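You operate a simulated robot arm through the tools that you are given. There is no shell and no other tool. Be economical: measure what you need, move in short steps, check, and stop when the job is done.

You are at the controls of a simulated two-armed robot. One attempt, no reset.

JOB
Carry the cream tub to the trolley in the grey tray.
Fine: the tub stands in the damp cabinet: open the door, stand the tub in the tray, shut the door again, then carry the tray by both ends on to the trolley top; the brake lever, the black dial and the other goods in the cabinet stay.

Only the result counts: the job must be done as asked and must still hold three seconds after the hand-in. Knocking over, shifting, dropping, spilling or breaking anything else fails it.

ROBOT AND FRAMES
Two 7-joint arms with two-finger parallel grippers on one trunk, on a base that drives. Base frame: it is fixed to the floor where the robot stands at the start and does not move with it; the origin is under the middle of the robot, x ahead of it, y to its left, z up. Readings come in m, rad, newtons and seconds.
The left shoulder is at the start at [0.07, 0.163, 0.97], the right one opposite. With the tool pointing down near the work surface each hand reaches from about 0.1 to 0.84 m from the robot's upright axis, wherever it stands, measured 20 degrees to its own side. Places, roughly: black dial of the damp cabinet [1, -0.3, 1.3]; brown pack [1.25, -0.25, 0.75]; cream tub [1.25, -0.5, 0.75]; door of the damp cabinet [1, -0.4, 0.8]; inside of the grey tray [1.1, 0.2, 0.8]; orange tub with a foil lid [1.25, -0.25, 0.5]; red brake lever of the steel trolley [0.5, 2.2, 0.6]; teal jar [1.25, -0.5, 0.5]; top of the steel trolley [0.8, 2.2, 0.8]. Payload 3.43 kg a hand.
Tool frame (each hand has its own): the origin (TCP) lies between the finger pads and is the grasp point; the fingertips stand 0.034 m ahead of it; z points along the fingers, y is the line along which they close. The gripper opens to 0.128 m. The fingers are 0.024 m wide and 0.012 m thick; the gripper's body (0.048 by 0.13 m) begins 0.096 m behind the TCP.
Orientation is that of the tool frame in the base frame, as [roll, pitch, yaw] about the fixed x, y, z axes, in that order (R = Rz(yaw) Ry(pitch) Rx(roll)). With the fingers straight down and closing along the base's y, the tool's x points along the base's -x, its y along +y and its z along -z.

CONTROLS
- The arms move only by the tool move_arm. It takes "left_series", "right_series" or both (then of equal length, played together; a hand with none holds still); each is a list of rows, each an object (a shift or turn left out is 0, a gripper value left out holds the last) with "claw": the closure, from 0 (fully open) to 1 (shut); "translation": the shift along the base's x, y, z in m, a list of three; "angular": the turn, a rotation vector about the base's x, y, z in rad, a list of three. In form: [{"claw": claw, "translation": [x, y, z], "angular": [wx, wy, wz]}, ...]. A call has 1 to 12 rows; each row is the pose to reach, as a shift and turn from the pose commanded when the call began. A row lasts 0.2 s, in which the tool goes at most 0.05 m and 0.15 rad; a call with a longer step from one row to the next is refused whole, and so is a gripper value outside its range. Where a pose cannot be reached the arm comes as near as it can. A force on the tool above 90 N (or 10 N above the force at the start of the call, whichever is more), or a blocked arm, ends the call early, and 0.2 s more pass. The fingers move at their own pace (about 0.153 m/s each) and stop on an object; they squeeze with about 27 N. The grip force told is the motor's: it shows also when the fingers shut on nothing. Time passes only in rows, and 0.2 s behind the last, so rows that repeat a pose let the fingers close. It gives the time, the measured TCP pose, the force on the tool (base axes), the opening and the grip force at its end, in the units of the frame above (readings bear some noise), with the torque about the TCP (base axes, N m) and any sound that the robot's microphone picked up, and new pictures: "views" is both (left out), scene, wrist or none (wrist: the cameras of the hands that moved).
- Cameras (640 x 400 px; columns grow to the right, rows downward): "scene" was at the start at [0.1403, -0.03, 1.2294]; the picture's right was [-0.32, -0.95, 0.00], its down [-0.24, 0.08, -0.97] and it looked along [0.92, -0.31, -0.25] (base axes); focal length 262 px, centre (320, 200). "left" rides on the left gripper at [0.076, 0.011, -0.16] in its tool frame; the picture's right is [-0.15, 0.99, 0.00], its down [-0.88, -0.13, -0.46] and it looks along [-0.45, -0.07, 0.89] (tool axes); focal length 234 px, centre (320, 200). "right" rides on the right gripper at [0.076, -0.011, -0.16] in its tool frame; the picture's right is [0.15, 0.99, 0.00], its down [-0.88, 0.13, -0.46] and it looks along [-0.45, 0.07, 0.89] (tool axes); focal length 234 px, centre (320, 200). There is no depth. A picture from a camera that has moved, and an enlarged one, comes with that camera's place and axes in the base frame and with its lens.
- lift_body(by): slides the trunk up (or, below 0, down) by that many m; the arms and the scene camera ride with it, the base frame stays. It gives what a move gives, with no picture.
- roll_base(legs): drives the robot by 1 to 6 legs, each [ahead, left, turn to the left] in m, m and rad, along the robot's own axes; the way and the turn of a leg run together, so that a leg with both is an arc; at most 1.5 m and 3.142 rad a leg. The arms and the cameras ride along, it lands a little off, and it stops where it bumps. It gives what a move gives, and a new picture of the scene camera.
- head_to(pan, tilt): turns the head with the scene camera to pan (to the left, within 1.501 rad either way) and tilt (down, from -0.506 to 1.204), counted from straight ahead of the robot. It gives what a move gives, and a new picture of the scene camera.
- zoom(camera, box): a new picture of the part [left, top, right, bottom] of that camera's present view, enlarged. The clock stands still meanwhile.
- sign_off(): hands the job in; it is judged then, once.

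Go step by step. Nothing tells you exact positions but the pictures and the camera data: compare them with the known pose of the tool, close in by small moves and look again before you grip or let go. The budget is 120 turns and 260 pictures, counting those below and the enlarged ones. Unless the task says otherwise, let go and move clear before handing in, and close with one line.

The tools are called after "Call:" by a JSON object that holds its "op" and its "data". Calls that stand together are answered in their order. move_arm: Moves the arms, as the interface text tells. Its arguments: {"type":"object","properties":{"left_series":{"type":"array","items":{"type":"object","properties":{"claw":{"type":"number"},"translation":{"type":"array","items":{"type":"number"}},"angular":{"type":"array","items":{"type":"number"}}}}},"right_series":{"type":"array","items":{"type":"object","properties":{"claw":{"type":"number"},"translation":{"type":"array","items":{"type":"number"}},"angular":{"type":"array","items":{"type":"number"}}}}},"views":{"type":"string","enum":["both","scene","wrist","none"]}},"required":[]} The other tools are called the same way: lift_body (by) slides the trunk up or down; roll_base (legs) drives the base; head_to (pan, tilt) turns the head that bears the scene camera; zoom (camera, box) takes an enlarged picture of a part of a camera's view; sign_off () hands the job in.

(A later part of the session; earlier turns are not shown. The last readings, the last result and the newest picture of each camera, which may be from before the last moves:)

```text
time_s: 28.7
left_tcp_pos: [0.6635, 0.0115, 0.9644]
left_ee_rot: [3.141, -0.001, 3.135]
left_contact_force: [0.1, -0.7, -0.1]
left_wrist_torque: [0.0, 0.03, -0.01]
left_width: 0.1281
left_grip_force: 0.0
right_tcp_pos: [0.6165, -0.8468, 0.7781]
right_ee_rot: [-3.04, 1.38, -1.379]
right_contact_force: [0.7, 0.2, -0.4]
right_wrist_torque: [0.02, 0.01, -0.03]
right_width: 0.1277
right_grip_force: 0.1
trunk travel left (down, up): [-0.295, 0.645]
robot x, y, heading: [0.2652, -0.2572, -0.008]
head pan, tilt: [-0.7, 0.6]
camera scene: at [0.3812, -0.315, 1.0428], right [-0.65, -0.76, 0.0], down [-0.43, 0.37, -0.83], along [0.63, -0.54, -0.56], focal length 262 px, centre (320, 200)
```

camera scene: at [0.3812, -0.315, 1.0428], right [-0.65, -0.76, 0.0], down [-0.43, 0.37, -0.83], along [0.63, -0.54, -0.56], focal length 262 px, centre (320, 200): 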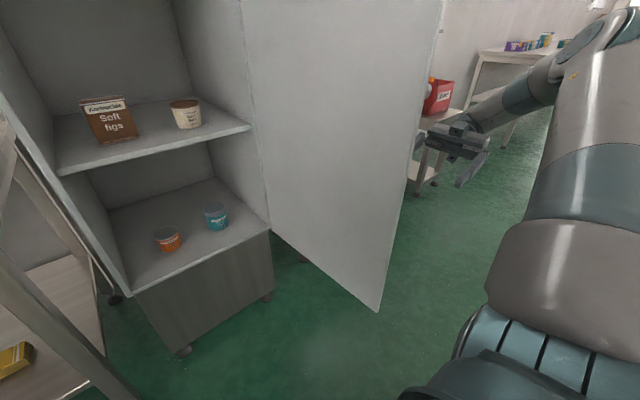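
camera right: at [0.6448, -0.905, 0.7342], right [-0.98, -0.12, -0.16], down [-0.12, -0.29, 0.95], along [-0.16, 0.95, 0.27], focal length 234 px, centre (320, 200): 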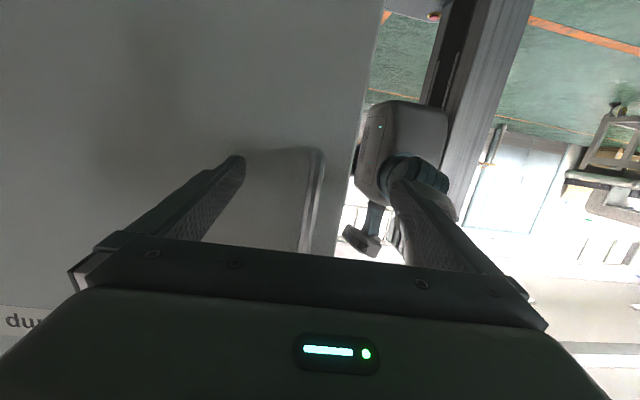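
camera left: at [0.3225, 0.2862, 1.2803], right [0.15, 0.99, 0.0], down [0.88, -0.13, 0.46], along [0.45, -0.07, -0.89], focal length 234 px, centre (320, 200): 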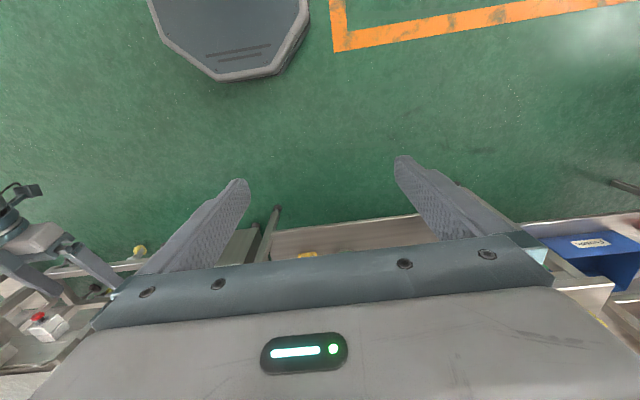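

The tub is seen on the upper shelf at about y ≈ -0.53, and the hand is clear of the handle. I back off so that the right arm can be brought in front again.

Call:
{"op": "roll_base", "data": {"legs": [[-0.35, 0.0, 0]]}}

Call:
{"op": "move_arm", "data": {"right_series": [{"translation": [0.0, 0.02, 0.01], "angular": [0, 0, -0.147]}, {"translation": [0.01, 0.04, 0.02], "angular": [0, 0, -0.294]}, {"translation": [0.02, 0.06, 0.03], "angular": [0, 0, -0.441]}, {"translation": [0.04, 0.08, 0.04], "angular": [0, 0, -0.588]}, {"translation": [0.05, 0.1, 0.05], "angular": [0, 0, -0.735]}, {"translation": [0.06, 0.12, 0.06], "angular": [0, 0, -0.882]}, {"translation": [0.07, 0.14, 0.07], "angular": [0, 0, -1.029]}, {"translation": [0.08, 0.16, 0.08], "angular": [0, 0, -1.176]}, {"translation": [0.1, 0.18, 0.09], "angular": [0, 0, -1.323]}, {"translation": [0.12, 0.2, 0.1], "angular": [0, 0, -1.47]}, {"translation": [0.14, 0.22, 0.11], "angular": [0, 0, -1.617]}, {"translation": [0.15, 0.24, 0.12], "angular": [0, 0, -1.75]}], "views": "scene"}}

```text
time_s: 30.9
left_tcp_pos: [0.315, 0.0145, 0.9646]
left_ee_rot: [3.141, 0.0, 3.13]
left_contact_force: [-0.1, -0.7, 0.8]
left_wrist_torque: [0.01, 0.01, 0.01]
left_width: 0.1278
left_grip_force: 0.1
right_tcp_pos: [0.2645, -0.8435, 0.7788]
right_ee_rot: [-3.038, 1.378, -1.381]
right_contact_force: [0.4, -0.1, 0.5]
right_wrist_torque: [-0.02, 0.03, -0.03]
right_width: 0.128
right_grip_force: 0.0
trunk travel left (down, up): [-0.295, 0.645]
robot x, y, heading: [-0.0848, -0.2537, -0.015]
head pan, tilt: [-0.7, 0.6]
camera scene: at [0.0318, -0.3121, 1.0429], right [-0.65, -0.76, 0.0], down [-0.43, 0.37, -0.83], along [0.62, -0.54, -0.56], focal length 262 px, centre (320, 200)
```

scene: 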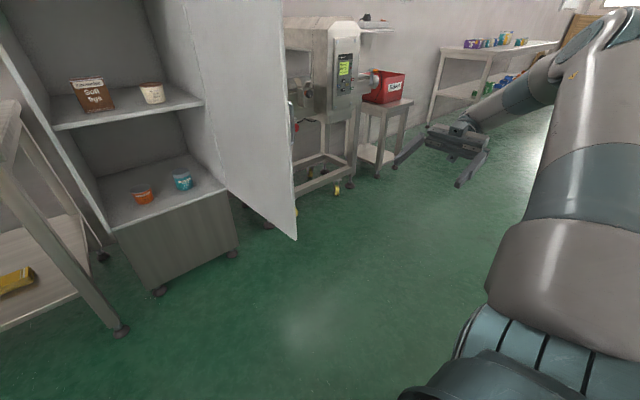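

```text
time_s: 33.5
left_tcp_pos: [0.3179, 0.0144, 0.9632]
left_ee_rot: [-3.141, -0.002, 3.13]
left_contact_force: [-0.6, 0.0, 0.8]
left_wrist_torque: [0.07, 0.0, -0.02]
left_width: 0.128
left_grip_force: 0.0
right_tcp_pos: [0.4552, -0.6374, 0.9286]
right_ee_rot: [-2.962, 1.38, -3.097]
right_contact_force: [2.3, 4.0, 0.9]
right_wrist_torque: [-0.05, 0.06, -0.4]
right_width: 0.1279
right_grip_force: 0.2
right hand out of reach, approached as far as the arm can: row 10, 11, 12
trunk travel left (down, up): [-0.295, 0.645]
robot x, y, heading: [-0.0834, -0.2526, -0.017]
head pan, tilt: [-0.7, 0.6]
camera scene: at [0.0331, -0.3122, 1.0426], right [-0.65, -0.76, 0.0], down [-0.43, 0.37, -0.82], along [0.62, -0.54, -0.57], focal length 262 px, centre (320, 200)
```

scene: 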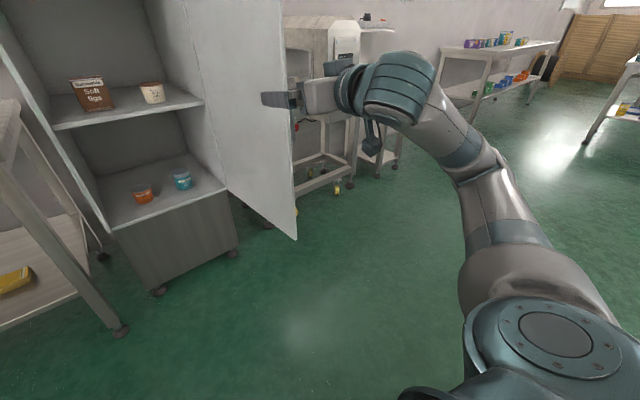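

The arm is in front again. I tilt the tool to about 45 degrees downward so that it can reach into the cabinet from above, and line it up with the tub.

Call:
{"op": "move_arm", "data": {"right_series": [{"translation": [-0.02, 0.02, 0.01], "angular": [0, 0.11, 0.03]}, {"translation": [-0.03, 0.04, 0.02], "angular": [0, 0.22, 0.06]}, {"translation": [-0.03, 0.07, 0.03], "angular": [0, 0.33, 0.09]}, {"translation": [-0.02, 0.1, 0.04], "angular": [0, 0.44, 0.11]}, {"translation": [0, 0.117, 0.04], "angular": [0, 0.55, 0.13]}, {"translation": [0.03, 0.117, 0.04], "angular": [0, 0.55, 0.13]}], "views": "none"}}

Call:
{"op": "head_to", "data": {"pan": -0.25, "tilt": 0.3}}

```text
time_s: 34.9
left_tcp_pos: [0.3175, 0.0144, 0.9648]
left_ee_rot: [3.141, 0.001, 3.127]
left_contact_force: [-1.0, 0.0, 0.0]
left_wrist_torque: [-0.01, -0.01, 0.0]
left_width: 0.1282
left_grip_force: 0.0
right_tcp_pos: [0.4907, -0.5037, 0.9691]
right_ee_rot: [-3.095, 0.829, -3.055]
right_contact_force: [0.5, -0.5, 0.3]
right_wrist_torque: [0.01, 0.01, 0.03]
right_width: 0.1281
right_grip_force: 0.1
trunk travel left (down, up): [-0.295, 0.645]
robot x, y, heading: [-0.0876, -0.2562, -0.013]
head pan, tilt: [-0.7, 0.6]
```

```text
time_s: 35.8
left_tcp_pos: [0.3165, 0.0139, 0.9641]
left_ee_rot: [3.141, 0.0, 3.13]
left_contact_force: [0.0, -0.3, -0.2]
left_wrist_torque: [-0.02, 0.0, -0.02]
left_width: 0.1279
left_grip_force: 0.0
right_tcp_pos: [0.4899, -0.5037, 0.9694]
right_ee_rot: [-3.096, 0.829, -3.053]
right_contact_force: [0.1, 0.1, -0.6]
right_wrist_torque: [0.0, 0.0, 0.02]
right_width: 0.1279
right_grip_force: 0.0
trunk travel left (down, up): [-0.295, 0.645]
robot x, y, heading: [-0.0843, -0.2517, -0.018]
head pan, tilt: [-0.25, 0.3]
camera scene: at [0.0557, -0.2786, 1.0703], right [-0.26, -0.97, 0.0], down [-0.29, 0.08, -0.96], along [0.92, -0.25, -0.3], focal length 262 px, centre (320, 200)
```

scene: 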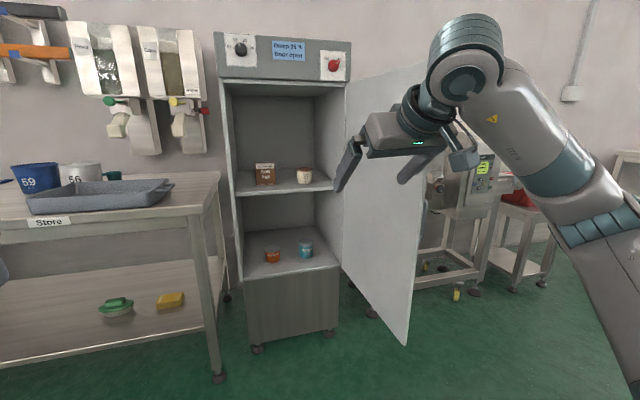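

The tub appears at about [1.25, -0.52, 0.81], about 0.075 m tall. Before driving in I check how far the right elbow bulges towards the open door.

Call:
{"op": "head_to", "data": {"pan": -0.9, "tilt": 0.35}}

Call:
{"op": "head_to", "data": {"pan": 0.6, "tilt": 0.5}}

```text
time_s: 36.9
left_tcp_pos: [0.3167, 0.0145, 0.9656]
left_ee_rot: [3.139, 0.0, 3.13]
left_contact_force: [0.1, 0.3, 0.0]
left_wrist_torque: [0.01, -0.02, 0.0]
left_width: 0.1277
left_grip_force: 0.1
right_tcp_pos: [0.4902, -0.5032, 0.9687]
right_ee_rot: [-3.098, 0.83, -3.055]
right_contact_force: [-0.3, 0.2, 0.3]
right_wrist_torque: [0.01, 0.02, -0.02]
right_width: 0.128
right_grip_force: 0.1
trunk travel left (down, up): [-0.295, 0.645]
robot x, y, heading: [-0.0856, -0.2521, -0.014]
head pan, tilt: [-0.901, 0.351]
camera scene: at [0.0225, -0.3279, 1.0656], right [-0.79, -0.61, 0.0], down [-0.21, 0.27, -0.94], along [0.57, -0.74, -0.34], focal length 262 px, centre (320, 200)
```

scene: 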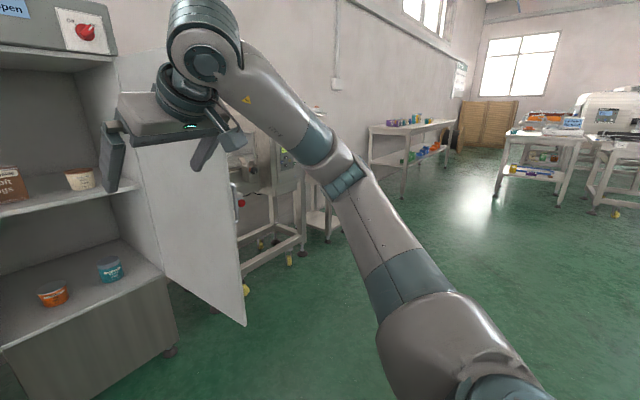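

```text
time_s: 38.5
left_tcp_pos: [0.3166, 0.014, 0.9644]
left_ee_rot: [3.141, 0.0, 3.129]
left_contact_force: [-0.1, 0.2, 0.3]
left_wrist_torque: [0.02, 0.03, -0.02]
left_width: 0.1281
left_grip_force: 0.0
right_tcp_pos: [0.4902, -0.5052, 0.9692]
right_ee_rot: [-3.097, 0.83, -3.055]
right_contact_force: [-0.9, -0.4, 0.1]
right_wrist_torque: [0.01, -0.01, -0.01]
right_width: 0.1281
right_grip_force: 0.1
trunk travel left (down, up): [-0.295, 0.645]
robot x, y, heading: [-0.0879, -0.2499, -0.015]
head pan, tilt: [0.6, 0.499]
camera scene: at [0.0413, -0.2039, 1.0519], right [0.55, -0.83, 0.0], down [-0.4, -0.26, -0.88], along [0.73, 0.49, -0.48], focal length 262 px, centre (320, 200)
```

scene: 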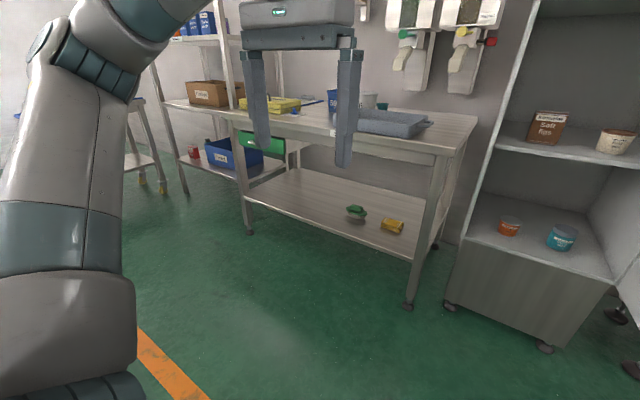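

The right elbow would foul the door at 95 degrees, so I will push the door wider from the inside with the right hand. First I drive ahead a little so that the hand is inside the door's edge.

Call:
{"op": "roll_base", "data": {"legs": [[0.22, 0.0, 0]]}}

Call:
{"op": "head_to", "data": {"pan": -0.6, "tilt": 0.4}}

```text
time_s: 40.1
left_tcp_pos: [0.5329, 0.0151, 0.9631]
left_ee_rot: [-3.14, 0.0, 3.137]
left_contact_force: [-0.2, -0.1, -0.7]
left_wrist_torque: [0.03, 0.01, 0.02]
left_width: 0.1279
left_grip_force: 0.1
right_tcp_pos: [0.7099, -0.5019, 0.9686]
right_ee_rot: [-3.097, 0.828, -3.048]
right_contact_force: [-0.1, 0.5, -0.7]
right_wrist_torque: [-0.01, -0.03, 0.0]
right_width: 0.1282
right_grip_force: 0.0
trunk travel left (down, up): [-0.295, 0.645]
robot x, y, heading: [0.1339, -0.2606, -0.004]
head pan, tilt: [0.6, 0.499]
camera scene: at [0.2592, -0.2052, 1.0519], right [0.56, -0.83, 0.0], down [-0.4, -0.27, -0.88], along [0.73, 0.49, -0.48], focal length 262 px, centre (320, 200)
```

scene: 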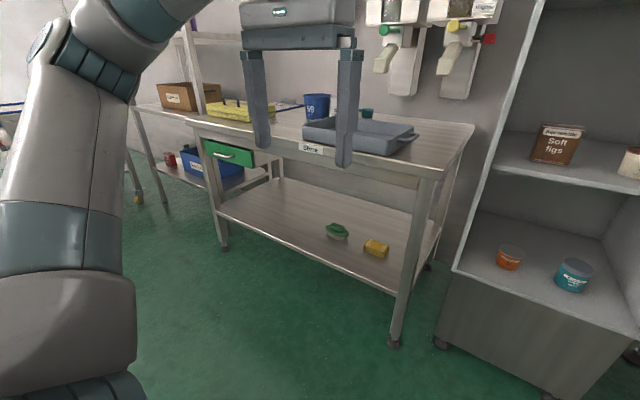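

```text
time_s: 41.5
left_tcp_pos: [0.5327, 0.0149, 0.9639]
left_ee_rot: [3.141, 0.0, 3.135]
left_contact_force: [-0.2, 0.0, 0.1]
left_wrist_torque: [-0.04, -0.02, 0.02]
left_width: 0.1281
left_grip_force: 0.0
right_tcp_pos: [0.7111, -0.5032, 0.9702]
right_ee_rot: [-3.096, 0.828, -3.047]
right_contact_force: [-0.1, 0.8, -1.1]
right_wrist_torque: [-0.01, 0.0, 0.02]
right_width: 0.1281
right_grip_force: 0.1
trunk travel left (down, up): [-0.295, 0.645]
robot x, y, heading: [0.1316, -0.256, -0.007]
head pan, tilt: [-0.6, 0.4]
camera scene: at [0.2596, -0.3087, 1.061], right [-0.57, -0.82, 0.0], down [-0.32, 0.22, -0.92], along [0.76, -0.52, -0.39], focal length 262 px, centre (320, 200)
```

scene: 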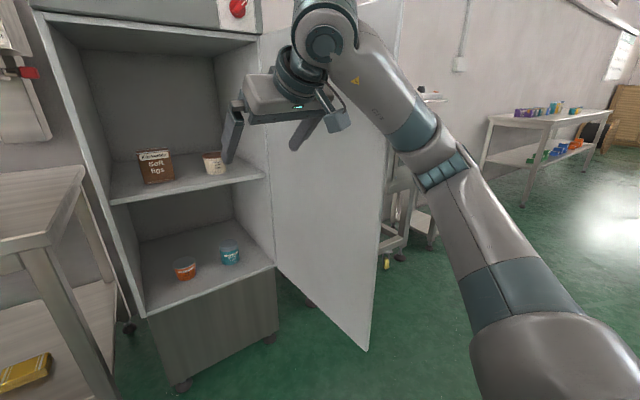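

I push the hand sideways against the inside of the door, watching the force.

Call:
{"op": "move_arm", "data": {"right_series": [{"translation": [0.01, -0.04, 0]}, {"translation": [0.02, -0.08, 0]}, {"translation": [0.02, -0.12, 0]}, {"translation": [0.02, -0.16, 0]}, {"translation": [0.02, -0.2, 0]}], "views": "scene"}}

```text
time_s: 42.7
left_tcp_pos: [0.5319, 0.0159, 0.9644]
left_ee_rot: [3.142, 0.001, 3.136]
left_contact_force: [0.1, -0.5, 0.4]
left_wrist_torque: [-0.01, 0.01, 0.01]
left_width: 0.1279
left_grip_force: 0.0
right_tcp_pos: [0.7285, -0.698, 0.968]
right_ee_rot: [-3.096, 0.829, -3.042]
right_contact_force: [-4.7, 7.7, -2.5]
right_wrist_torque: [0.21, 0.13, -0.09]
right_width: 0.1235
right_grip_force: 0.1
trunk travel left (down, up): [-0.295, 0.645]
robot x, y, heading: [0.1324, -0.2576, -0.001]
head pan, tilt: [-0.6, 0.4]
camera scene: at [0.2589, -0.3076, 1.0612], right [-0.57, -0.82, 0.0], down [-0.32, 0.22, -0.92], along [0.76, -0.52, -0.39], focal length 262 px, centre (320, 200)
```

scene: 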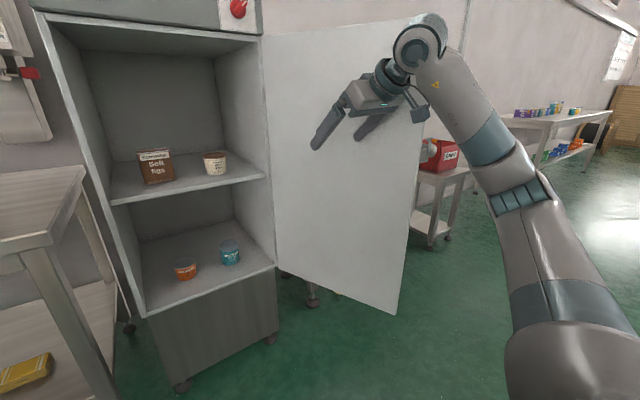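

It opens easily. I push another 0.12 m.

Call:
{"op": "move_arm", "data": {"right_series": [{"translation": [0.0, -0.04, 0]}, {"translation": [0.0, -0.08, 0]}, {"translation": [0.0, -0.12, 0]}], "views": "scene"}}

```text
time_s: 43.3
left_tcp_pos: [0.526, 0.0253, 0.9649]
left_ee_rot: [-3.137, 0.002, -3.14]
left_contact_force: [-0.9, -0.4, 0.0]
left_wrist_torque: [-0.01, 0.02, 0.01]
left_width: 0.1282
left_grip_force: 0.1
right_tcp_pos: [0.7297, -0.7336, 0.969]
right_ee_rot: [-3.093, 0.816, -2.975]
right_contact_force: [-28.6, 51.0, -9.5]
right_wrist_torque: [1.02, 0.71, 0.93]
right_width: 0.0591
right_grip_force: 0.1
trunk travel left (down, up): [-0.295, 0.645]
robot x, y, heading: [0.1275, -0.2535, 0.001]
head pan, tilt: [-0.6, 0.4]
stopped in row 2 (right hand): the force on the tool passed its limit (the readings are from after the stop); the commanded pose is now the measured one
camera scene: at [0.2553, -0.3001, 1.062], right [-0.56, -0.83, 0.0], down [-0.32, 0.21, -0.92], along [0.76, -0.52, -0.38], focal length 262 px, centre (320, 200)
```

scene: 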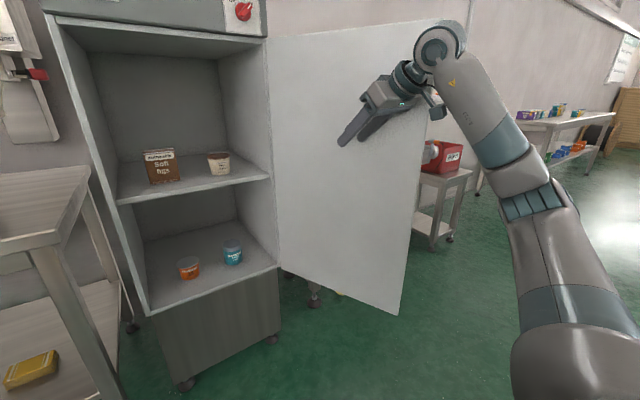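

The door hit its stop at about 120 degrees, which is ample. I draw the hand back, straighten its yaw and shift the robot a little to the left.

Call:
{"op": "move_arm", "data": {"right_series": [{"translation": [-0.01, 0.035, 0], "angular": [0, 0, -0.02], "claw": 0}, {"translation": [-0.02, 0.07, 0], "angular": [0, 0, -0.04], "claw": 0.0}, {"translation": [-0.02, 0.1, 0], "angular": [0, 0, -0.06], "claw": 0.0}, {"translation": [-0.02, 0.13, -0.02], "angular": [0, 0, -0.08]}, {"translation": [-0.02, 0.13, -0.04], "angular": [0, 0, -0.08]}], "views": "none"}}

Call:
{"op": "roll_base", "data": {"legs": [[0, 0.08, 0], [0.18, 0, 0]]}}

Call:
{"op": "head_to", "data": {"pan": -0.4, "tilt": 0.4}}

```text
time_s: 44.5
left_tcp_pos: [0.5303, 0.0183, 0.9643]
left_ee_rot: [3.141, 0.001, 3.14]
left_contact_force: [-0.8, -0.3, 0.0]
left_wrist_torque: [-0.01, -0.01, 0.0]
left_width: 0.1279
left_grip_force: 0.1
right_tcp_pos: [0.7094, -0.6181, 0.9259]
right_ee_rot: [-3.101, 0.818, -3.087]
right_contact_force: [-0.5, -0.2, 1.1]
right_wrist_torque: [0.04, 0.01, 0.02]
right_width: 0.128
right_grip_force: 0.1
trunk travel left (down, up): [-0.295, 0.645]
robot x, y, heading: [0.1301, -0.2512, -0.006]
head pan, tilt: [-0.6, 0.4]
```

```text
time_s: 46.7
left_tcp_pos: [0.7073, 0.1001, 0.9636]
left_ee_rot: [3.141, -0.001, 3.141]
left_contact_force: [0.5, -0.4, -0.9]
left_wrist_torque: [0.03, 0.08, 0.0]
left_width: 0.1283
left_grip_force: 0.0
right_tcp_pos: [0.8854, -0.5357, 0.9264]
right_ee_rot: [-3.101, 0.816, -3.085]
right_contact_force: [-0.5, -0.6, -0.1]
right_wrist_torque: [0.02, 0.0, 0.02]
right_width: 0.1281
right_grip_force: 0.0
trunk travel left (down, up): [-0.295, 0.645]
robot x, y, heading: [0.3099, -0.1725, -0.003]
head pan, tilt: [-0.6, 0.4]
camera scene: at [0.4366, -0.2251, 1.0609], right [-0.57, -0.82, 0.0], down [-0.32, 0.22, -0.92], along [0.76, -0.52, -0.39], focal length 262 px, centre (320, 200)
```

scene: 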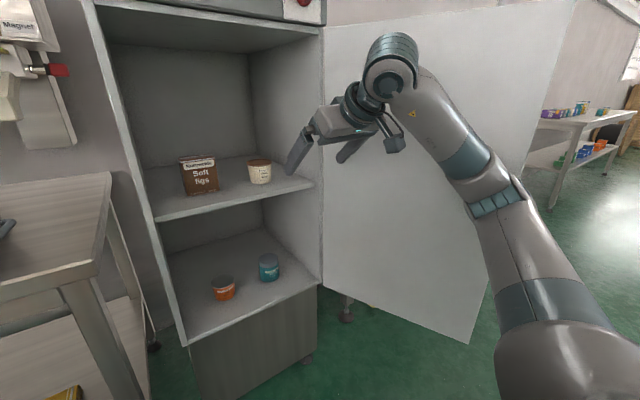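

```text
time_s: 47.4
left_tcp_pos: [0.7075, 0.0995, 0.9634]
left_ee_rot: [3.141, 0.002, 3.14]
left_contact_force: [0.3, 0.3, 0.1]
left_wrist_torque: [0.04, -0.04, 0.02]
left_width: 0.1279
left_grip_force: 0.0
right_tcp_pos: [0.8858, -0.5374, 0.9265]
right_ee_rot: [-3.1, 0.815, -3.086]
right_contact_force: [-0.6, -0.3, 0.2]
right_wrist_torque: [-0.02, 0.0, 0.01]
right_width: 0.1281
right_grip_force: 0.1
trunk travel left (down, up): [-0.295, 0.645]
robot x, y, heading: [0.3026, -0.1752, -0.001]
head pan, tilt: [-0.4, 0.4]
camera scene: at [0.4446, -0.2088, 1.061], right [-0.39, -0.92, 0.0], down [-0.36, 0.15, -0.92], along [0.85, -0.36, -0.39], focal length 262 px, centre (320, 200)
```

scene: 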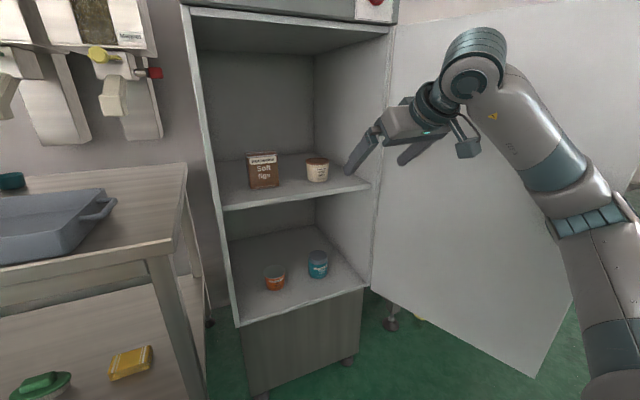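

The hand is in front of the opening, level above the tub. I check with the wrist camera before entering.

Call:
{"op": "move_arm", "data": {"right_series": [{"translation": [0.02, 0.01, 0.0], "claw": 0.15}, {"translation": [0.03, 0.015, 0.0], "claw": 0.2}], "views": "wrist"}}

```text
time_s: 48.0
left_tcp_pos: [0.7071, 0.1008, 0.9643]
left_ee_rot: [-3.141, -0.002, 3.141]
left_contact_force: [0.4, -0.6, -0.1]
left_wrist_torque: [0.01, 0.03, 0.01]
left_width: 0.1282
left_grip_force: 0.1
right_tcp_pos: [0.9151, -0.5211, 0.9264]
right_ee_rot: [-3.098, 0.82, -3.085]
right_contact_force: [0.1, -0.9, 0.3]
right_wrist_torque: [0.0, 0.01, -0.01]
right_width: 0.1024
right_grip_force: 0.0
trunk travel left (down, up): [-0.295, 0.645]
robot x, y, heading: [0.3077, -0.1751, -0.004]
head pan, tilt: [-0.4, 0.4]
camera right: at [0.7485, -0.5347, 0.9803], right [-0.12, 0.98, -0.14], down [0.26, 0.16, 0.95], along [0.96, 0.08, -0.28], focal length 234 px, centre (320, 200)
```

right: 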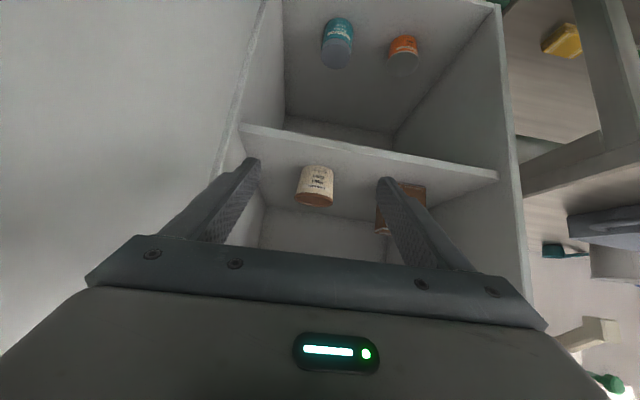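

The tub is centred between the fingers at about [1.18, -0.512], with its lid at z ≈ 0.86. I drive ahead, keeping the fingertips above it, and look again.

Call:
{"op": "roll_base", "data": {"legs": [[0.15, 0.0, 0]]}}

Call:
{"op": "move_arm", "data": {"right_series": [{"translation": [0.01, 0.006, 0.0], "claw": 0.2}], "views": "wrist"}}

```text
time_s: 49.4
left_tcp_pos: [0.8319, 0.0978, 0.964]
left_ee_rot: [-3.122, 0.014, 3.062]
left_contact_force: [-1.0, 1.1, 0.0]
left_wrist_torque: [-0.05, -0.05, 0.0]
left_width: 0.1278
left_grip_force: 0.1
right_tcp_pos: [0.9898, -0.5372, 0.936]
right_ee_rot: [-3.071, 0.82, -3.141]
right_contact_force: [0.1, 1.1, 1.1]
right_wrist_torque: [0.03, -0.01, 0.03]
right_width: 0.1025
right_grip_force: 0.0
trunk travel left (down, up): [-0.295, 0.645]
robot x, y, heading: [0.423, -0.1575, -0.08]
head pan, tilt: [-0.4, 0.4]
camera scene: at [0.5429, -0.1855, 1.0622], right [-0.46, -0.89, 0.01], down [-0.33, 0.16, -0.93], along [0.82, -0.43, -0.37], focal length 262 px, centre (320, 200)
```

scene: 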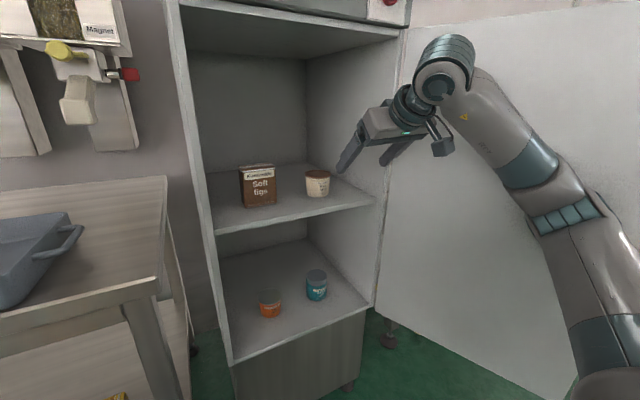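

```text
time_s: 49.8
left_tcp_pos: [0.8273, 0.0933, 0.9681]
left_ee_rot: [-3.129, 0.013, 3.056]
left_contact_force: [-0.6, -0.5, 0.3]
left_wrist_torque: [0.02, -0.01, 0.01]
left_width: 0.1281
left_grip_force: 0.1
right_tcp_pos: [0.9921, -0.5389, 0.9382]
right_ee_rot: [-3.082, 0.823, 3.12]
right_contact_force: [-0.4, 0.4, 0.0]
right_wrist_torque: [0.01, -0.01, 0.01]
right_width: 0.1024
right_grip_force: 0.0
trunk travel left (down, up): [-0.295, 0.645]
robot x, y, heading: [0.4147, -0.1565, -0.088]
head pan, tilt: [-0.4, 0.4]
camera right: at [0.8252, -0.5373, 0.9906], right [-0.04, 0.99, -0.15], down [0.27, 0.15, 0.95], along [0.96, -0.01, -0.28], focal length 234 px, centre (320, 200)
```

right: 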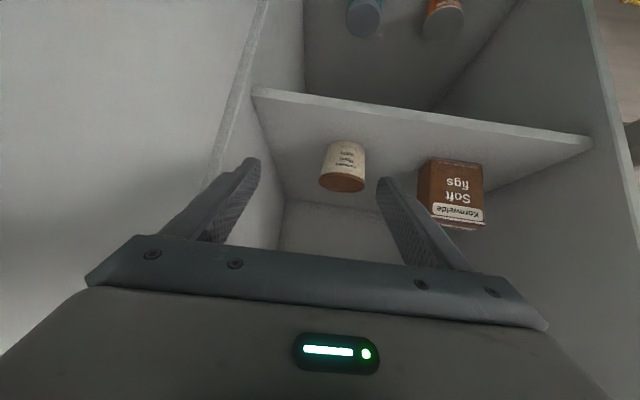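

The base bumped: the heading turned to the right, so the right elbow probably touched the door. I back off a little, look at the elbow, and re-plan.

Call:
{"op": "roll_base", "data": {"legs": [[-0.06, 0.0, 0]]}}

Call:
{"op": "head_to", "data": {"pan": -0.9, "tilt": 0.55}}

```text
time_s: 50.8
left_tcp_pos: [0.7807, 0.0846, 0.9653]
left_ee_rot: [-3.141, 0.001, 3.06]
left_contact_force: [-1.7, -0.5, 0.2]
left_wrist_torque: [0.01, -0.09, 0.01]
left_width: 0.1281
left_grip_force: 0.1
right_tcp_pos: [0.9485, -0.5445, 0.9228]
right_ee_rot: [-3.102, 0.812, 3.116]
right_contact_force: [-0.7, 1.0, 0.0]
right_wrist_torque: [0.0, 0.0, -0.02]
right_width: 0.1024
right_grip_force: 0.0
trunk travel left (down, up): [-0.295, 0.645]
robot x, y, heading: [0.3604, -0.1554, -0.081]
head pan, tilt: [-0.4, 0.4]
camera scene: at [0.4932, -0.2018, 1.0613], right [-0.46, -0.89, 0.0], down [-0.34, 0.18, -0.92], along [0.82, -0.43, -0.39], focal length 262 px, centre (320, 200)
```

scene: 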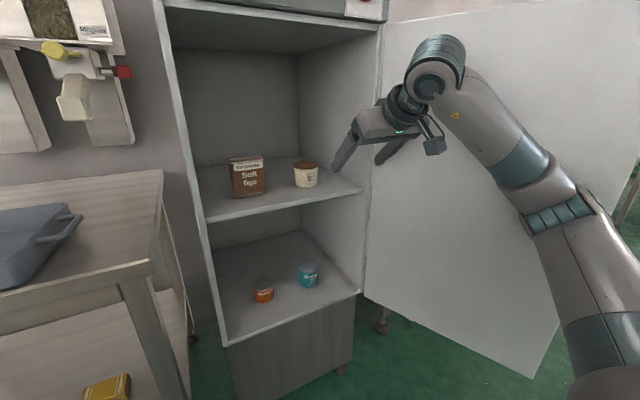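

```text
time_s: 51.7
left_tcp_pos: [0.7813, 0.0844, 0.9642]
left_ee_rot: [3.14, -0.001, 3.059]
left_contact_force: [0.9, -0.1, 0.0]
left_wrist_torque: [-0.01, -0.01, 0.01]
left_width: 0.1279
left_grip_force: 0.0
right_tcp_pos: [0.9492, -0.5438, 0.9226]
right_ee_rot: [-3.101, 0.811, 3.118]
right_contact_force: [-0.8, 0.4, 0.1]
right_wrist_torque: [0.02, 0.0, 0.02]
right_width: 0.1025
right_grip_force: 0.0
trunk travel left (down, up): [-0.295, 0.645]
robot x, y, heading: [0.358, -0.1553, -0.079]
head pan, tilt: [-0.901, 0.55]
camera scene: at [0.4625, -0.2333, 1.0474], right [-0.83, -0.56, 0.0], down [-0.29, 0.43, -0.85], along [0.47, -0.71, -0.52], focal length 262 px, centre (320, 200)
```

scene: 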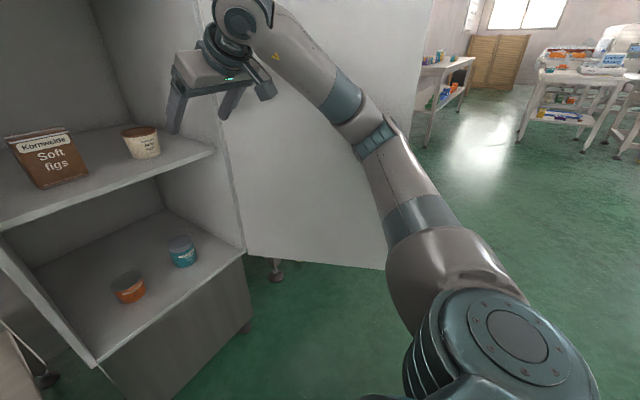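

I will come in from the left with the robot turned right by 0.35 rad, which keeps the elbow well off the door. The left hand goes up first to stay above the goods on the bench.

Call:
{"op": "move_arm", "data": {"left_series": [{"translation": [-0.03, 0, 0.04]}, {"translation": [-0.06, 0, 0.08]}, {"translation": [-0.09, 0, 0.12]}], "views": "none"}}

Call:
{"op": "roll_base", "data": {"legs": [[-0.1, 0.0, 0], [0, 0.23, 0], [0, 0, -0.27]]}}

Call:
{"op": "head_to", "data": {"pan": -0.2, "tilt": 0.4}}

```text
time_s: 52.5
left_tcp_pos: [0.6924, 0.081, 1.0811]
left_ee_rot: [-3.139, 0.004, 3.058]
left_contact_force: [-0.5, 0.2, -0.1]
left_wrist_torque: [0.05, 0.01, 0.01]
left_width: 0.128
left_grip_force: 0.1
left hand out of reach, approached as far as the arm can: row 3
right_tcp_pos: [0.9474, -0.5449, 0.9229]
right_ee_rot: [-3.102, 0.811, 3.117]
right_contact_force: [-0.7, 0.6, -0.2]
right_wrist_torque: [0.0, 0.0, 0.04]
right_width: 0.1026
right_grip_force: 0.0
trunk travel left (down, up): [-0.295, 0.645]
robot x, y, heading: [0.3596, -0.1546, -0.085]
head pan, tilt: [-0.901, 0.55]
```

```text
time_s: 55.9
left_tcp_pos: [0.6628, 0.2219, 1.0793]
left_ee_rot: [-3.14, 0.001, 2.781]
left_contact_force: [-0.1, -0.3, 0.1]
left_wrist_torque: [-0.02, 0.01, 0.04]
left_width: 0.128
left_grip_force: 0.2
right_tcp_pos: [0.7376, -0.4499, 0.9217]
right_ee_rot: [-3.103, 0.81, 2.839]
right_contact_force: [-0.3, -0.8, -0.1]
right_wrist_torque: [0.0, -0.01, -0.02]
right_width: 0.1023
right_grip_force: 0.1
trunk travel left (down, up): [-0.295, 0.645]
robot x, y, heading: [0.28, 0.088, -0.36]
head pan, tilt: [-0.901, 0.55]
camera scene: at [0.3549, -0.017, 1.0473], right [-0.95, -0.31, 0.0], down [-0.16, 0.5, -0.85], along [0.26, -0.81, -0.52], focal length 262 px, centre (320, 200)
```

scene: 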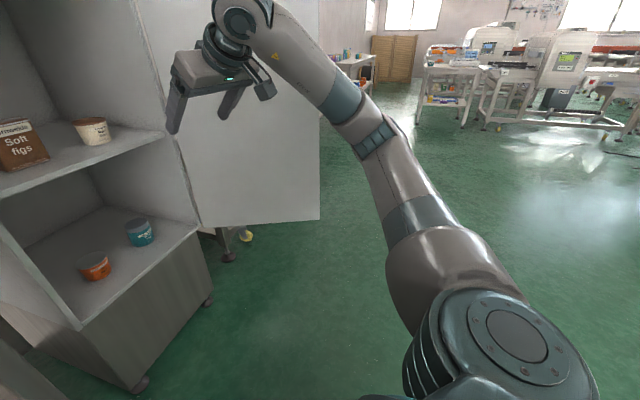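

```text
time_s: 57.0
left_tcp_pos: [0.6634, 0.2222, 1.0796]
left_ee_rot: [-3.14, 0.002, 2.782]
left_contact_force: [0.2, 0.1, -0.2]
left_wrist_torque: [-0.03, -0.03, 0.01]
left_width: 0.128
left_grip_force: 0.0
right_tcp_pos: [0.7388, -0.4504, 0.9238]
right_ee_rot: [-3.102, 0.809, 2.838]
right_contact_force: [0.2, -0.1, -0.8]
right_wrist_torque: [0.04, 0.03, -0.02]
right_width: 0.1026
right_grip_force: 0.1
trunk travel left (down, up): [-0.295, 0.645]
robot x, y, heading: [0.2791, 0.0849, -0.36]
head pan, tilt: [-0.201, 0.4]
camera scene: at [0.406, 0.0195, 1.061], right [-0.53, -0.85, 0.0], down [-0.33, 0.21, -0.92], along [0.78, -0.49, -0.39], focal length 262 px, centre (320, 200)
```

scene: 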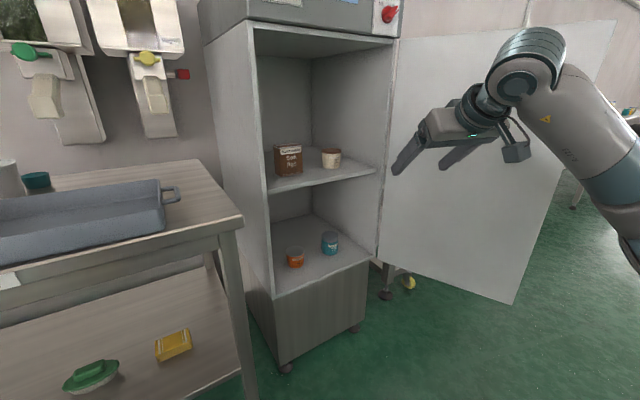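

Fresh triangulation puts the tub at [1.177, -0.512, 0.825] and the brown pack at about [1.17, -0.34]. I straighten the tool yaw and drive in along the robot's heading.

Call:
{"op": "move_arm", "data": {"right_series": [{"translation": [0.0, 0.025, 0.0], "angular": [0, 0, 0.13]}, {"translation": [0.0, 0.05, 0.0], "angular": [0, 0, 0.26]}], "views": "none"}}

Call:
{"op": "roll_base", "data": {"legs": [[0.22, 0.0, 0]]}}

Call:
{"op": "move_arm", "data": {"right_series": [{"translation": [0.0, 0.0, 0.0]}], "views": "wrist"}}

```text
time_s: 57.6
left_tcp_pos: [0.6646, 0.2221, 1.0792]
left_ee_rot: [-3.141, 0.002, 2.783]
left_contact_force: [0.0, -0.2, -0.3]
left_wrist_torque: [0.01, -0.02, 0.02]
left_width: 0.1281
left_grip_force: 0.0
right_tcp_pos: [0.7391, -0.3993, 0.9231]
right_ee_rot: [-3.101, 0.809, 3.1]
right_contact_force: [0.3, 0.2, 0.8]
right_wrist_torque: [0.05, 0.02, 0.02]
right_width: 0.1024
right_grip_force: 0.0
trunk travel left (down, up): [-0.295, 0.645]
robot x, y, heading: [0.2796, 0.0888, -0.356]
head pan, tilt: [-0.201, 0.4]
```

```text
time_s: 59.3
left_tcp_pos: [0.8731, 0.1489, 1.0789]
left_ee_rot: [-3.14, 0.0, 2.792]
left_contact_force: [0.8, 0.3, -0.3]
left_wrist_torque: [0.01, 0.03, -0.01]
left_width: 0.1281
left_grip_force: 0.1
right_tcp_pos: [0.9563, -0.4721, 0.9216]
right_ee_rot: [-3.103, 0.807, 3.111]
right_contact_force: [-0.4, 0.0, 0.4]
right_wrist_torque: [0.03, 0.02, -0.01]
right_width: 0.1024
right_grip_force: 0.1
trunk travel left (down, up): [-0.295, 0.645]
robot x, y, heading: [0.4908, 0.0049, -0.353]
head pan, tilt: [-0.201, 0.4]
camera scene: at [0.6177, -0.057, 1.0609], right [-0.52, -0.85, 0.0], down [-0.33, 0.2, -0.92], along [0.79, -0.48, -0.39], focal length 262 px, centre (320, 200)
```

scene: 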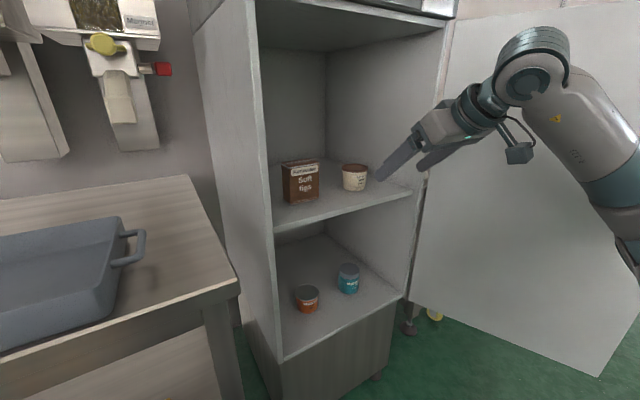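

```text
time_s: 59.7
left_tcp_pos: [0.8712, 0.1486, 1.08]
left_ee_rot: [-3.141, 0.003, 2.793]
left_contact_force: [0.1, -0.4, -0.1]
left_wrist_torque: [-0.03, 0.05, 0.03]
left_width: 0.1279
left_grip_force: 0.0
right_tcp_pos: [0.9554, -0.4709, 0.9227]
right_ee_rot: [-3.101, 0.808, 3.112]
right_contact_force: [-1.0, -0.2, -0.7]
right_wrist_torque: [0.02, -0.06, -0.02]
right_width: 0.1024
right_grip_force: 0.0
trunk travel left (down, up): [-0.295, 0.645]
robot x, y, heading: [0.4929, 0.0064, -0.35]
head pan, tilt: [-0.201, 0.4]
camera right: at [0.7886, -0.4714, 0.9779], right [-0.04, 0.99, -0.13], down [0.29, 0.14, 0.95], along [0.96, 0.0, -0.29], focal length 234 px, centre (320, 200)
```

right: 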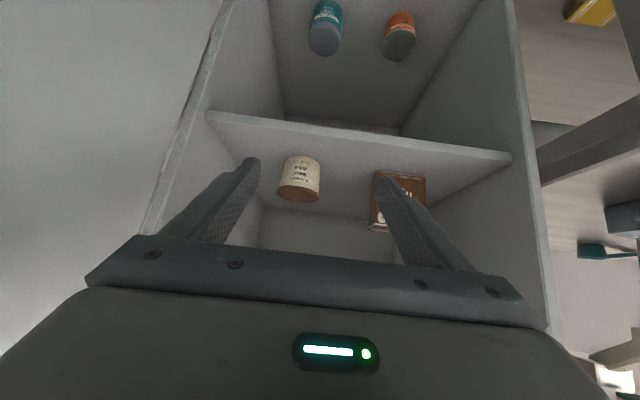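

The estimate holds (tub at y -0.513). I extend the arm into the cabinet above the tub's height and recheck.

Call:
{"op": "move_arm", "data": {"right_series": [{"translation": [0.03, -0.015, 0.0]}, {"translation": [0.06, -0.03, 0.0]}, {"translation": [0.09, -0.042, -0.01]}, {"translation": [0.115, -0.042, -0.02]}]}}

```text
time_s: 60.7
left_tcp_pos: [0.8739, 0.1499, 1.0795]
left_ee_rot: [-3.14, 0.0, 2.794]
left_contact_force: [0.9, 0.8, -0.2]
left_wrist_torque: [-0.01, -0.01, 0.01]
left_width: 0.1278
left_grip_force: 0.1
right_tcp_pos: [1.0708, -0.5135, 0.9026]
right_ee_rot: [-3.102, 0.811, 3.111]
right_contact_force: [-0.7, -0.1, 0.7]
right_wrist_torque: [0.01, -0.01, -0.02]
right_width: 0.1025
right_grip_force: 0.0
trunk travel left (down, up): [-0.295, 0.645]
robot x, y, heading: [0.4888, 0.007, -0.351]
head pan, tilt: [-0.201, 0.4]
camera scene: at [0.6172, -0.0566, 1.061], right [-0.52, -0.85, 0.0], down [-0.33, 0.2, -0.92], along [0.79, -0.48, -0.39], focal length 262 px, centre (320, 200)
camera right: at [0.9042, -0.5132, 0.9578], right [-0.04, 0.99, -0.13], down [0.29, 0.14, 0.95], along [0.96, 0.0, -0.29], focal length 234 px, centre (320, 200)
```

scene: 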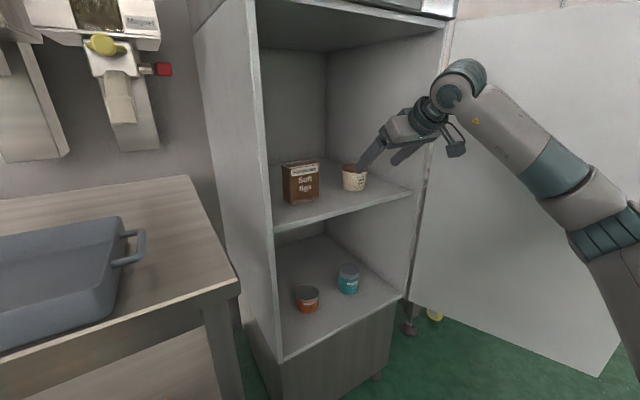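
right: 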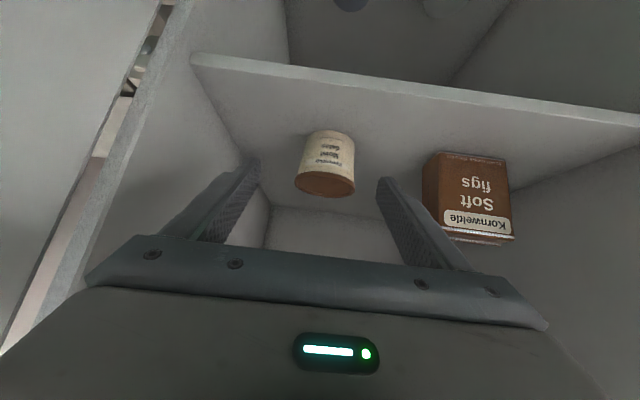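

The tub is centred between the fingers; I open a little more, descend diagonally around it, then close.

Call:
{"op": "move_arm", "data": {"right_series": [{"translation": [0.02, 0.001, -0.01], "claw": 0.1}, {"translation": [0.045, 0.001, -0.03], "claw": 0.1}, {"translation": [0.07, 0.001, -0.048], "claw": 0.1}, {"translation": [0.09, 0.001, -0.06], "claw": 0.1}, {"translation": [0.1, 0.001, -0.066], "claw": 0.1}]}}

```text
time_s: 61.9
left_tcp_pos: [0.8731, 0.1494, 1.0793]
left_ee_rot: [-3.141, 0.002, 2.793]
left_contact_force: [-0.6, 0.1, -1.1]
left_wrist_torque: [0.01, 0.0, 0.04]
left_width: 0.1279
left_grip_force: 0.1
right_tcp_pos: [1.1716, -0.5137, 0.8358]
right_ee_rot: [-3.1, 0.809, 3.111]
right_contact_force: [-0.4, -0.1, -0.1]
right_wrist_torque: [0.02, 0.0, 0.03]
right_width: 0.1152
right_grip_force: 0.0
trunk travel left (down, up): [-0.295, 0.645]
robot x, y, heading: [0.4906, 0.0059, -0.35]
head pan, tilt: [-0.201, 0.4]
camera scene: at [0.617, -0.0567, 1.061], right [-0.52, -0.85, 0.0], down [-0.33, 0.2, -0.92], along [0.79, -0.48, -0.39], focal length 262 px, centre (320, 200)
camera right: at [1.0047, -0.5127, 0.8913], right [-0.04, 0.99, -0.13], down [0.29, 0.14, 0.95], along [0.96, 0.0, -0.29], focal length 234 px, centre (320, 200)
```

scene: 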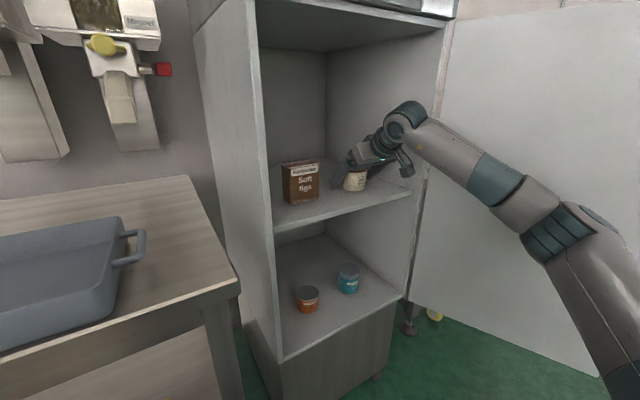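
right: 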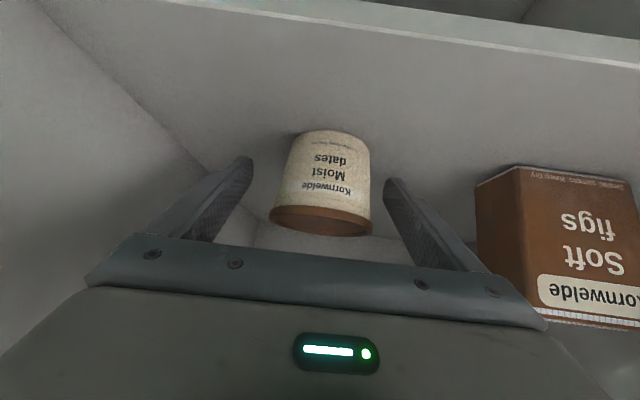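

The tub is between the fingers, about 0.015 m further in. I advance that bit and close gently.

Call:
{"op": "move_arm", "data": {"right_series": [{"translation": [0.014, 0.001, -0.006], "claw": 0.1}, {"translation": [0.014, 0.001, -0.006], "claw": 0.5}, {"translation": [0.014, 0.001, -0.006], "claw": 0.7}, {"translation": [0.014, 0.001, -0.006], "claw": 1.0}, {"translation": [0.014, 0.001, -0.006], "claw": 1.0}]}}

```text
time_s: 63.1
left_tcp_pos: [0.8729, 0.1515, 1.0795]
left_ee_rot: [-3.138, 0.003, 2.794]
left_contact_force: [-0.7, -0.2, 0.4]
left_wrist_torque: [0.0, -0.01, 0.0]
left_width: 0.1281
left_grip_force: 0.1
right_tcp_pos: [1.1845, -0.5097, 0.8323]
right_ee_rot: [-3.1, 0.813, 3.112]
right_contact_force: [6.2, 3.6, 17.0]
right_wrist_torque: [0.68, -0.4, -0.14]
right_width: 0.0728
right_grip_force: 26.6
trunk travel left (down, up): [-0.295, 0.645]
robot x, y, heading: [0.4923, 0.0063, -0.348]
head pan, tilt: [-0.201, 0.4]
camera scene: at [0.6161, -0.0552, 1.0614], right [-0.52, -0.85, 0.0], down [-0.33, 0.2, -0.92], along [0.79, -0.48, -0.39], focal length 262 px, centre (320, 200)
camera right: at [1.0179, -0.509, 0.8877], right [-0.04, 0.99, -0.13], down [0.28, 0.14, 0.95], along [0.96, 0.0, -0.28], focal length 234 px, centre (320, 200)
```

scene: 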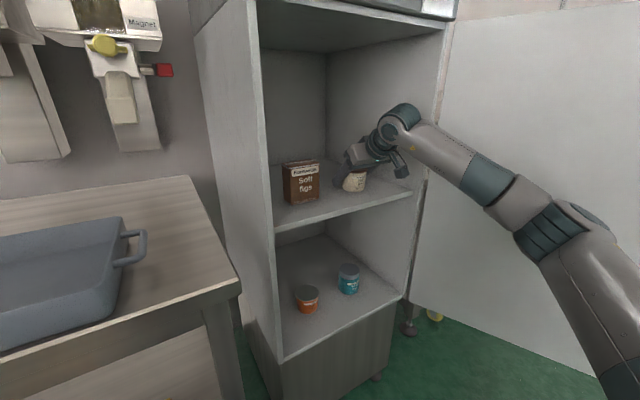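
right: 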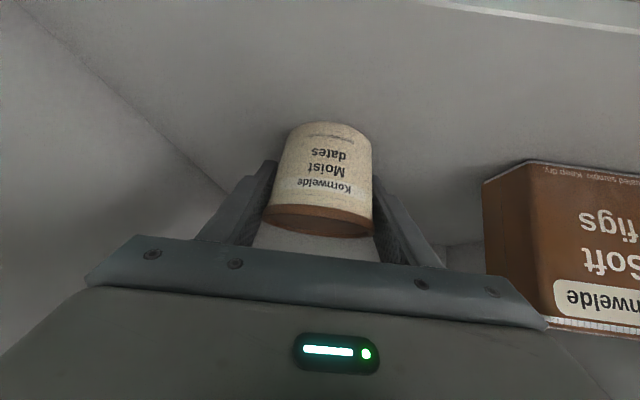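

The tub is held (0.073 m). I lift it a little to test the grip.

Call:
{"op": "move_arm", "data": {"right_series": [{"translation": [0, 0, 0.015]}, {"translation": [0, 0, 0.03]}, {"translation": [0, 0, 0.045]}], "views": "wrist"}}

```text
time_s: 63.9
left_tcp_pos: [0.8733, 0.1482, 1.0805]
left_ee_rot: [-3.139, 0.001, 2.792]
left_contact_force: [-0.3, 1.1, -0.2]
left_wrist_torque: [-0.01, -0.02, 0.0]
left_width: 0.128
left_grip_force: 0.1
right_tcp_pos: [1.182, -0.5111, 0.8745]
right_ee_rot: [-3.102, 0.81, 3.108]
right_contact_force: [0.8, -1.0, -1.8]
right_wrist_torque: [-0.01, -0.04, 0.01]
right_width: 0.0729
right_grip_force: 27.0
trunk travel left (down, up): [-0.295, 0.645]
robot x, y, heading: [0.4879, 0.009, -0.351]
head pan, tilt: [-0.201, 0.4]
camera right: at [1.0174, -0.5109, 0.9301], right [-0.04, 0.99, -0.13], down [0.29, 0.14, 0.95], along [0.96, 0.0, -0.29], focal length 234 px, centre (320, 200)
```

right: 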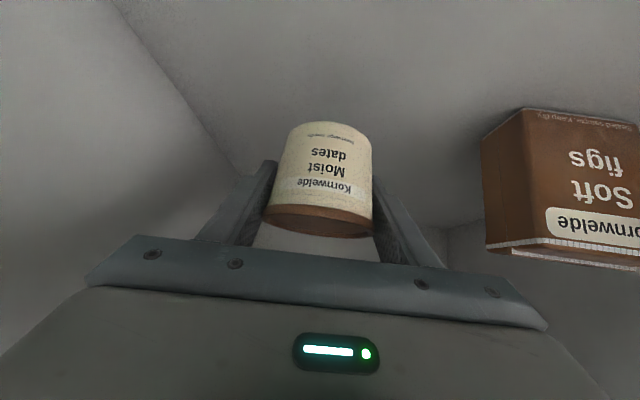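

The tub is firmly held and upright. I withdraw it from the cabinet, raise it, and drive to the front of the tray.

Call:
{"op": "move_arm", "data": {"right_series": [{"translation": [-0.04, 0.005, 0.01]}, {"translation": [-0.085, 0.01, 0.02]}, {"translation": [-0.13, 0.015, 0.03]}, {"translation": [-0.175, 0.02, 0.04]}, {"translation": [-0.21, 0.02, 0.06]}, {"translation": [-0.23, 0.02, 0.09]}], "views": "none"}}

Call:
{"op": "roll_base", "data": {"legs": [[-0.25, 0, 0], [0, 0, 0.35], [0, 0.36, 0]]}}

Call:
{"op": "head_to", "data": {"pan": -0.1, "tilt": 0.5}}

```text
time_s: 65.3
left_tcp_pos: [0.8735, 0.1492, 1.0798]
left_ee_rot: [-3.139, 0.001, 2.792]
left_contact_force: [0.5, 0.7, -0.6]
left_wrist_torque: [0.03, 0.0, -0.02]
left_width: 0.1278
left_grip_force: 0.1
right_tcp_pos: [0.9538, -0.4896, 0.9633]
right_ee_rot: [-3.099, 0.81, 3.111]
right_contact_force: [0.1, -0.4, -1.1]
right_wrist_torque: [-0.04, 0.0, -0.01]
right_width: 0.0727
right_grip_force: 26.7
trunk travel left (down, up): [-0.295, 0.645]
robot x, y, heading: [0.4927, 0.0084, -0.349]
head pan, tilt: [-0.201, 0.4]
```

```text
time_s: 70.1
left_tcp_pos: [0.5585, 0.7174, 1.0791]
left_ee_rot: [-3.141, 0.003, -3.122]
left_contact_force: [-0.9, -0.3, 0.0]
left_wrist_torque: [-0.04, -0.02, -0.02]
left_width: 0.128
left_grip_force: 0.0
right_tcp_pos: [0.8655, 0.15, 0.9639]
right_ee_rot: [-3.099, 0.809, -2.803]
right_contact_force: [0.3, 0.7, -1.7]
right_wrist_torque: [0.0, -0.01, 0.02]
right_width: 0.0731
right_grip_force: 26.7
trunk travel left (down, up): [-0.295, 0.645]
robot x, y, heading: [0.2527, 0.4469, 0.02]
head pan, tilt: [-0.201, 0.4]
camera scene: at [0.3948, 0.4323, 1.061], right [-0.18, -0.98, 0.0], down [-0.38, 0.07, -0.92], along [0.91, -0.17, -0.39], focal length 262 px, centre (320, 200)
```

scene: 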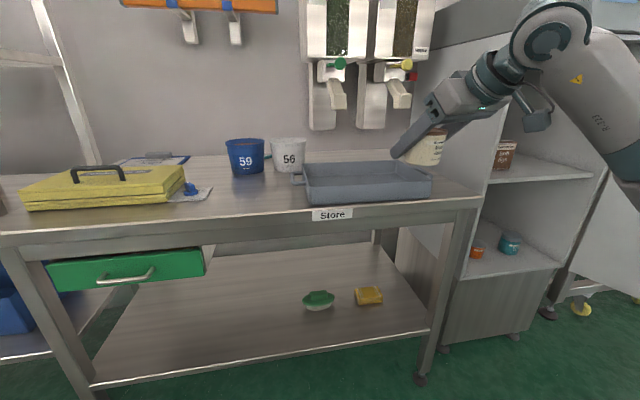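

```text
time_s: 70.8
left_tcp_pos: [0.5582, 0.7166, 1.0797]
left_ee_rot: [-3.14, 0.0, -3.12]
left_contact_force: [-0.2, -0.8, 0.4]
left_wrist_torque: [0.02, 0.04, 0.01]
left_width: 0.1282
left_grip_force: 0.1
right_tcp_pos: [0.8657, 0.148, 0.9641]
right_ee_rot: [-3.101, 0.809, -2.805]
right_contact_force: [0.4, 1.2, -1.9]
right_wrist_torque: [0.02, -0.03, -0.01]
right_width: 0.0728
right_grip_force: 27.2
trunk travel left (down, up): [-0.295, 0.645]
robot x, y, heading: [0.255, 0.4479, 0.02]
head pan, tilt: [-0.099, 0.499]
camera scene: at [0.3944, 0.441, 1.0519], right [-0.08, -1.0, 0.0], down [-0.48, 0.04, -0.88], along [0.88, -0.07, -0.48], focal length 262 px, centre (320, 200)
```

scene: 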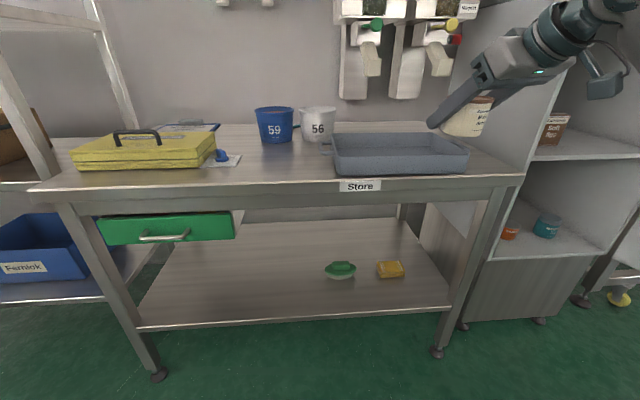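

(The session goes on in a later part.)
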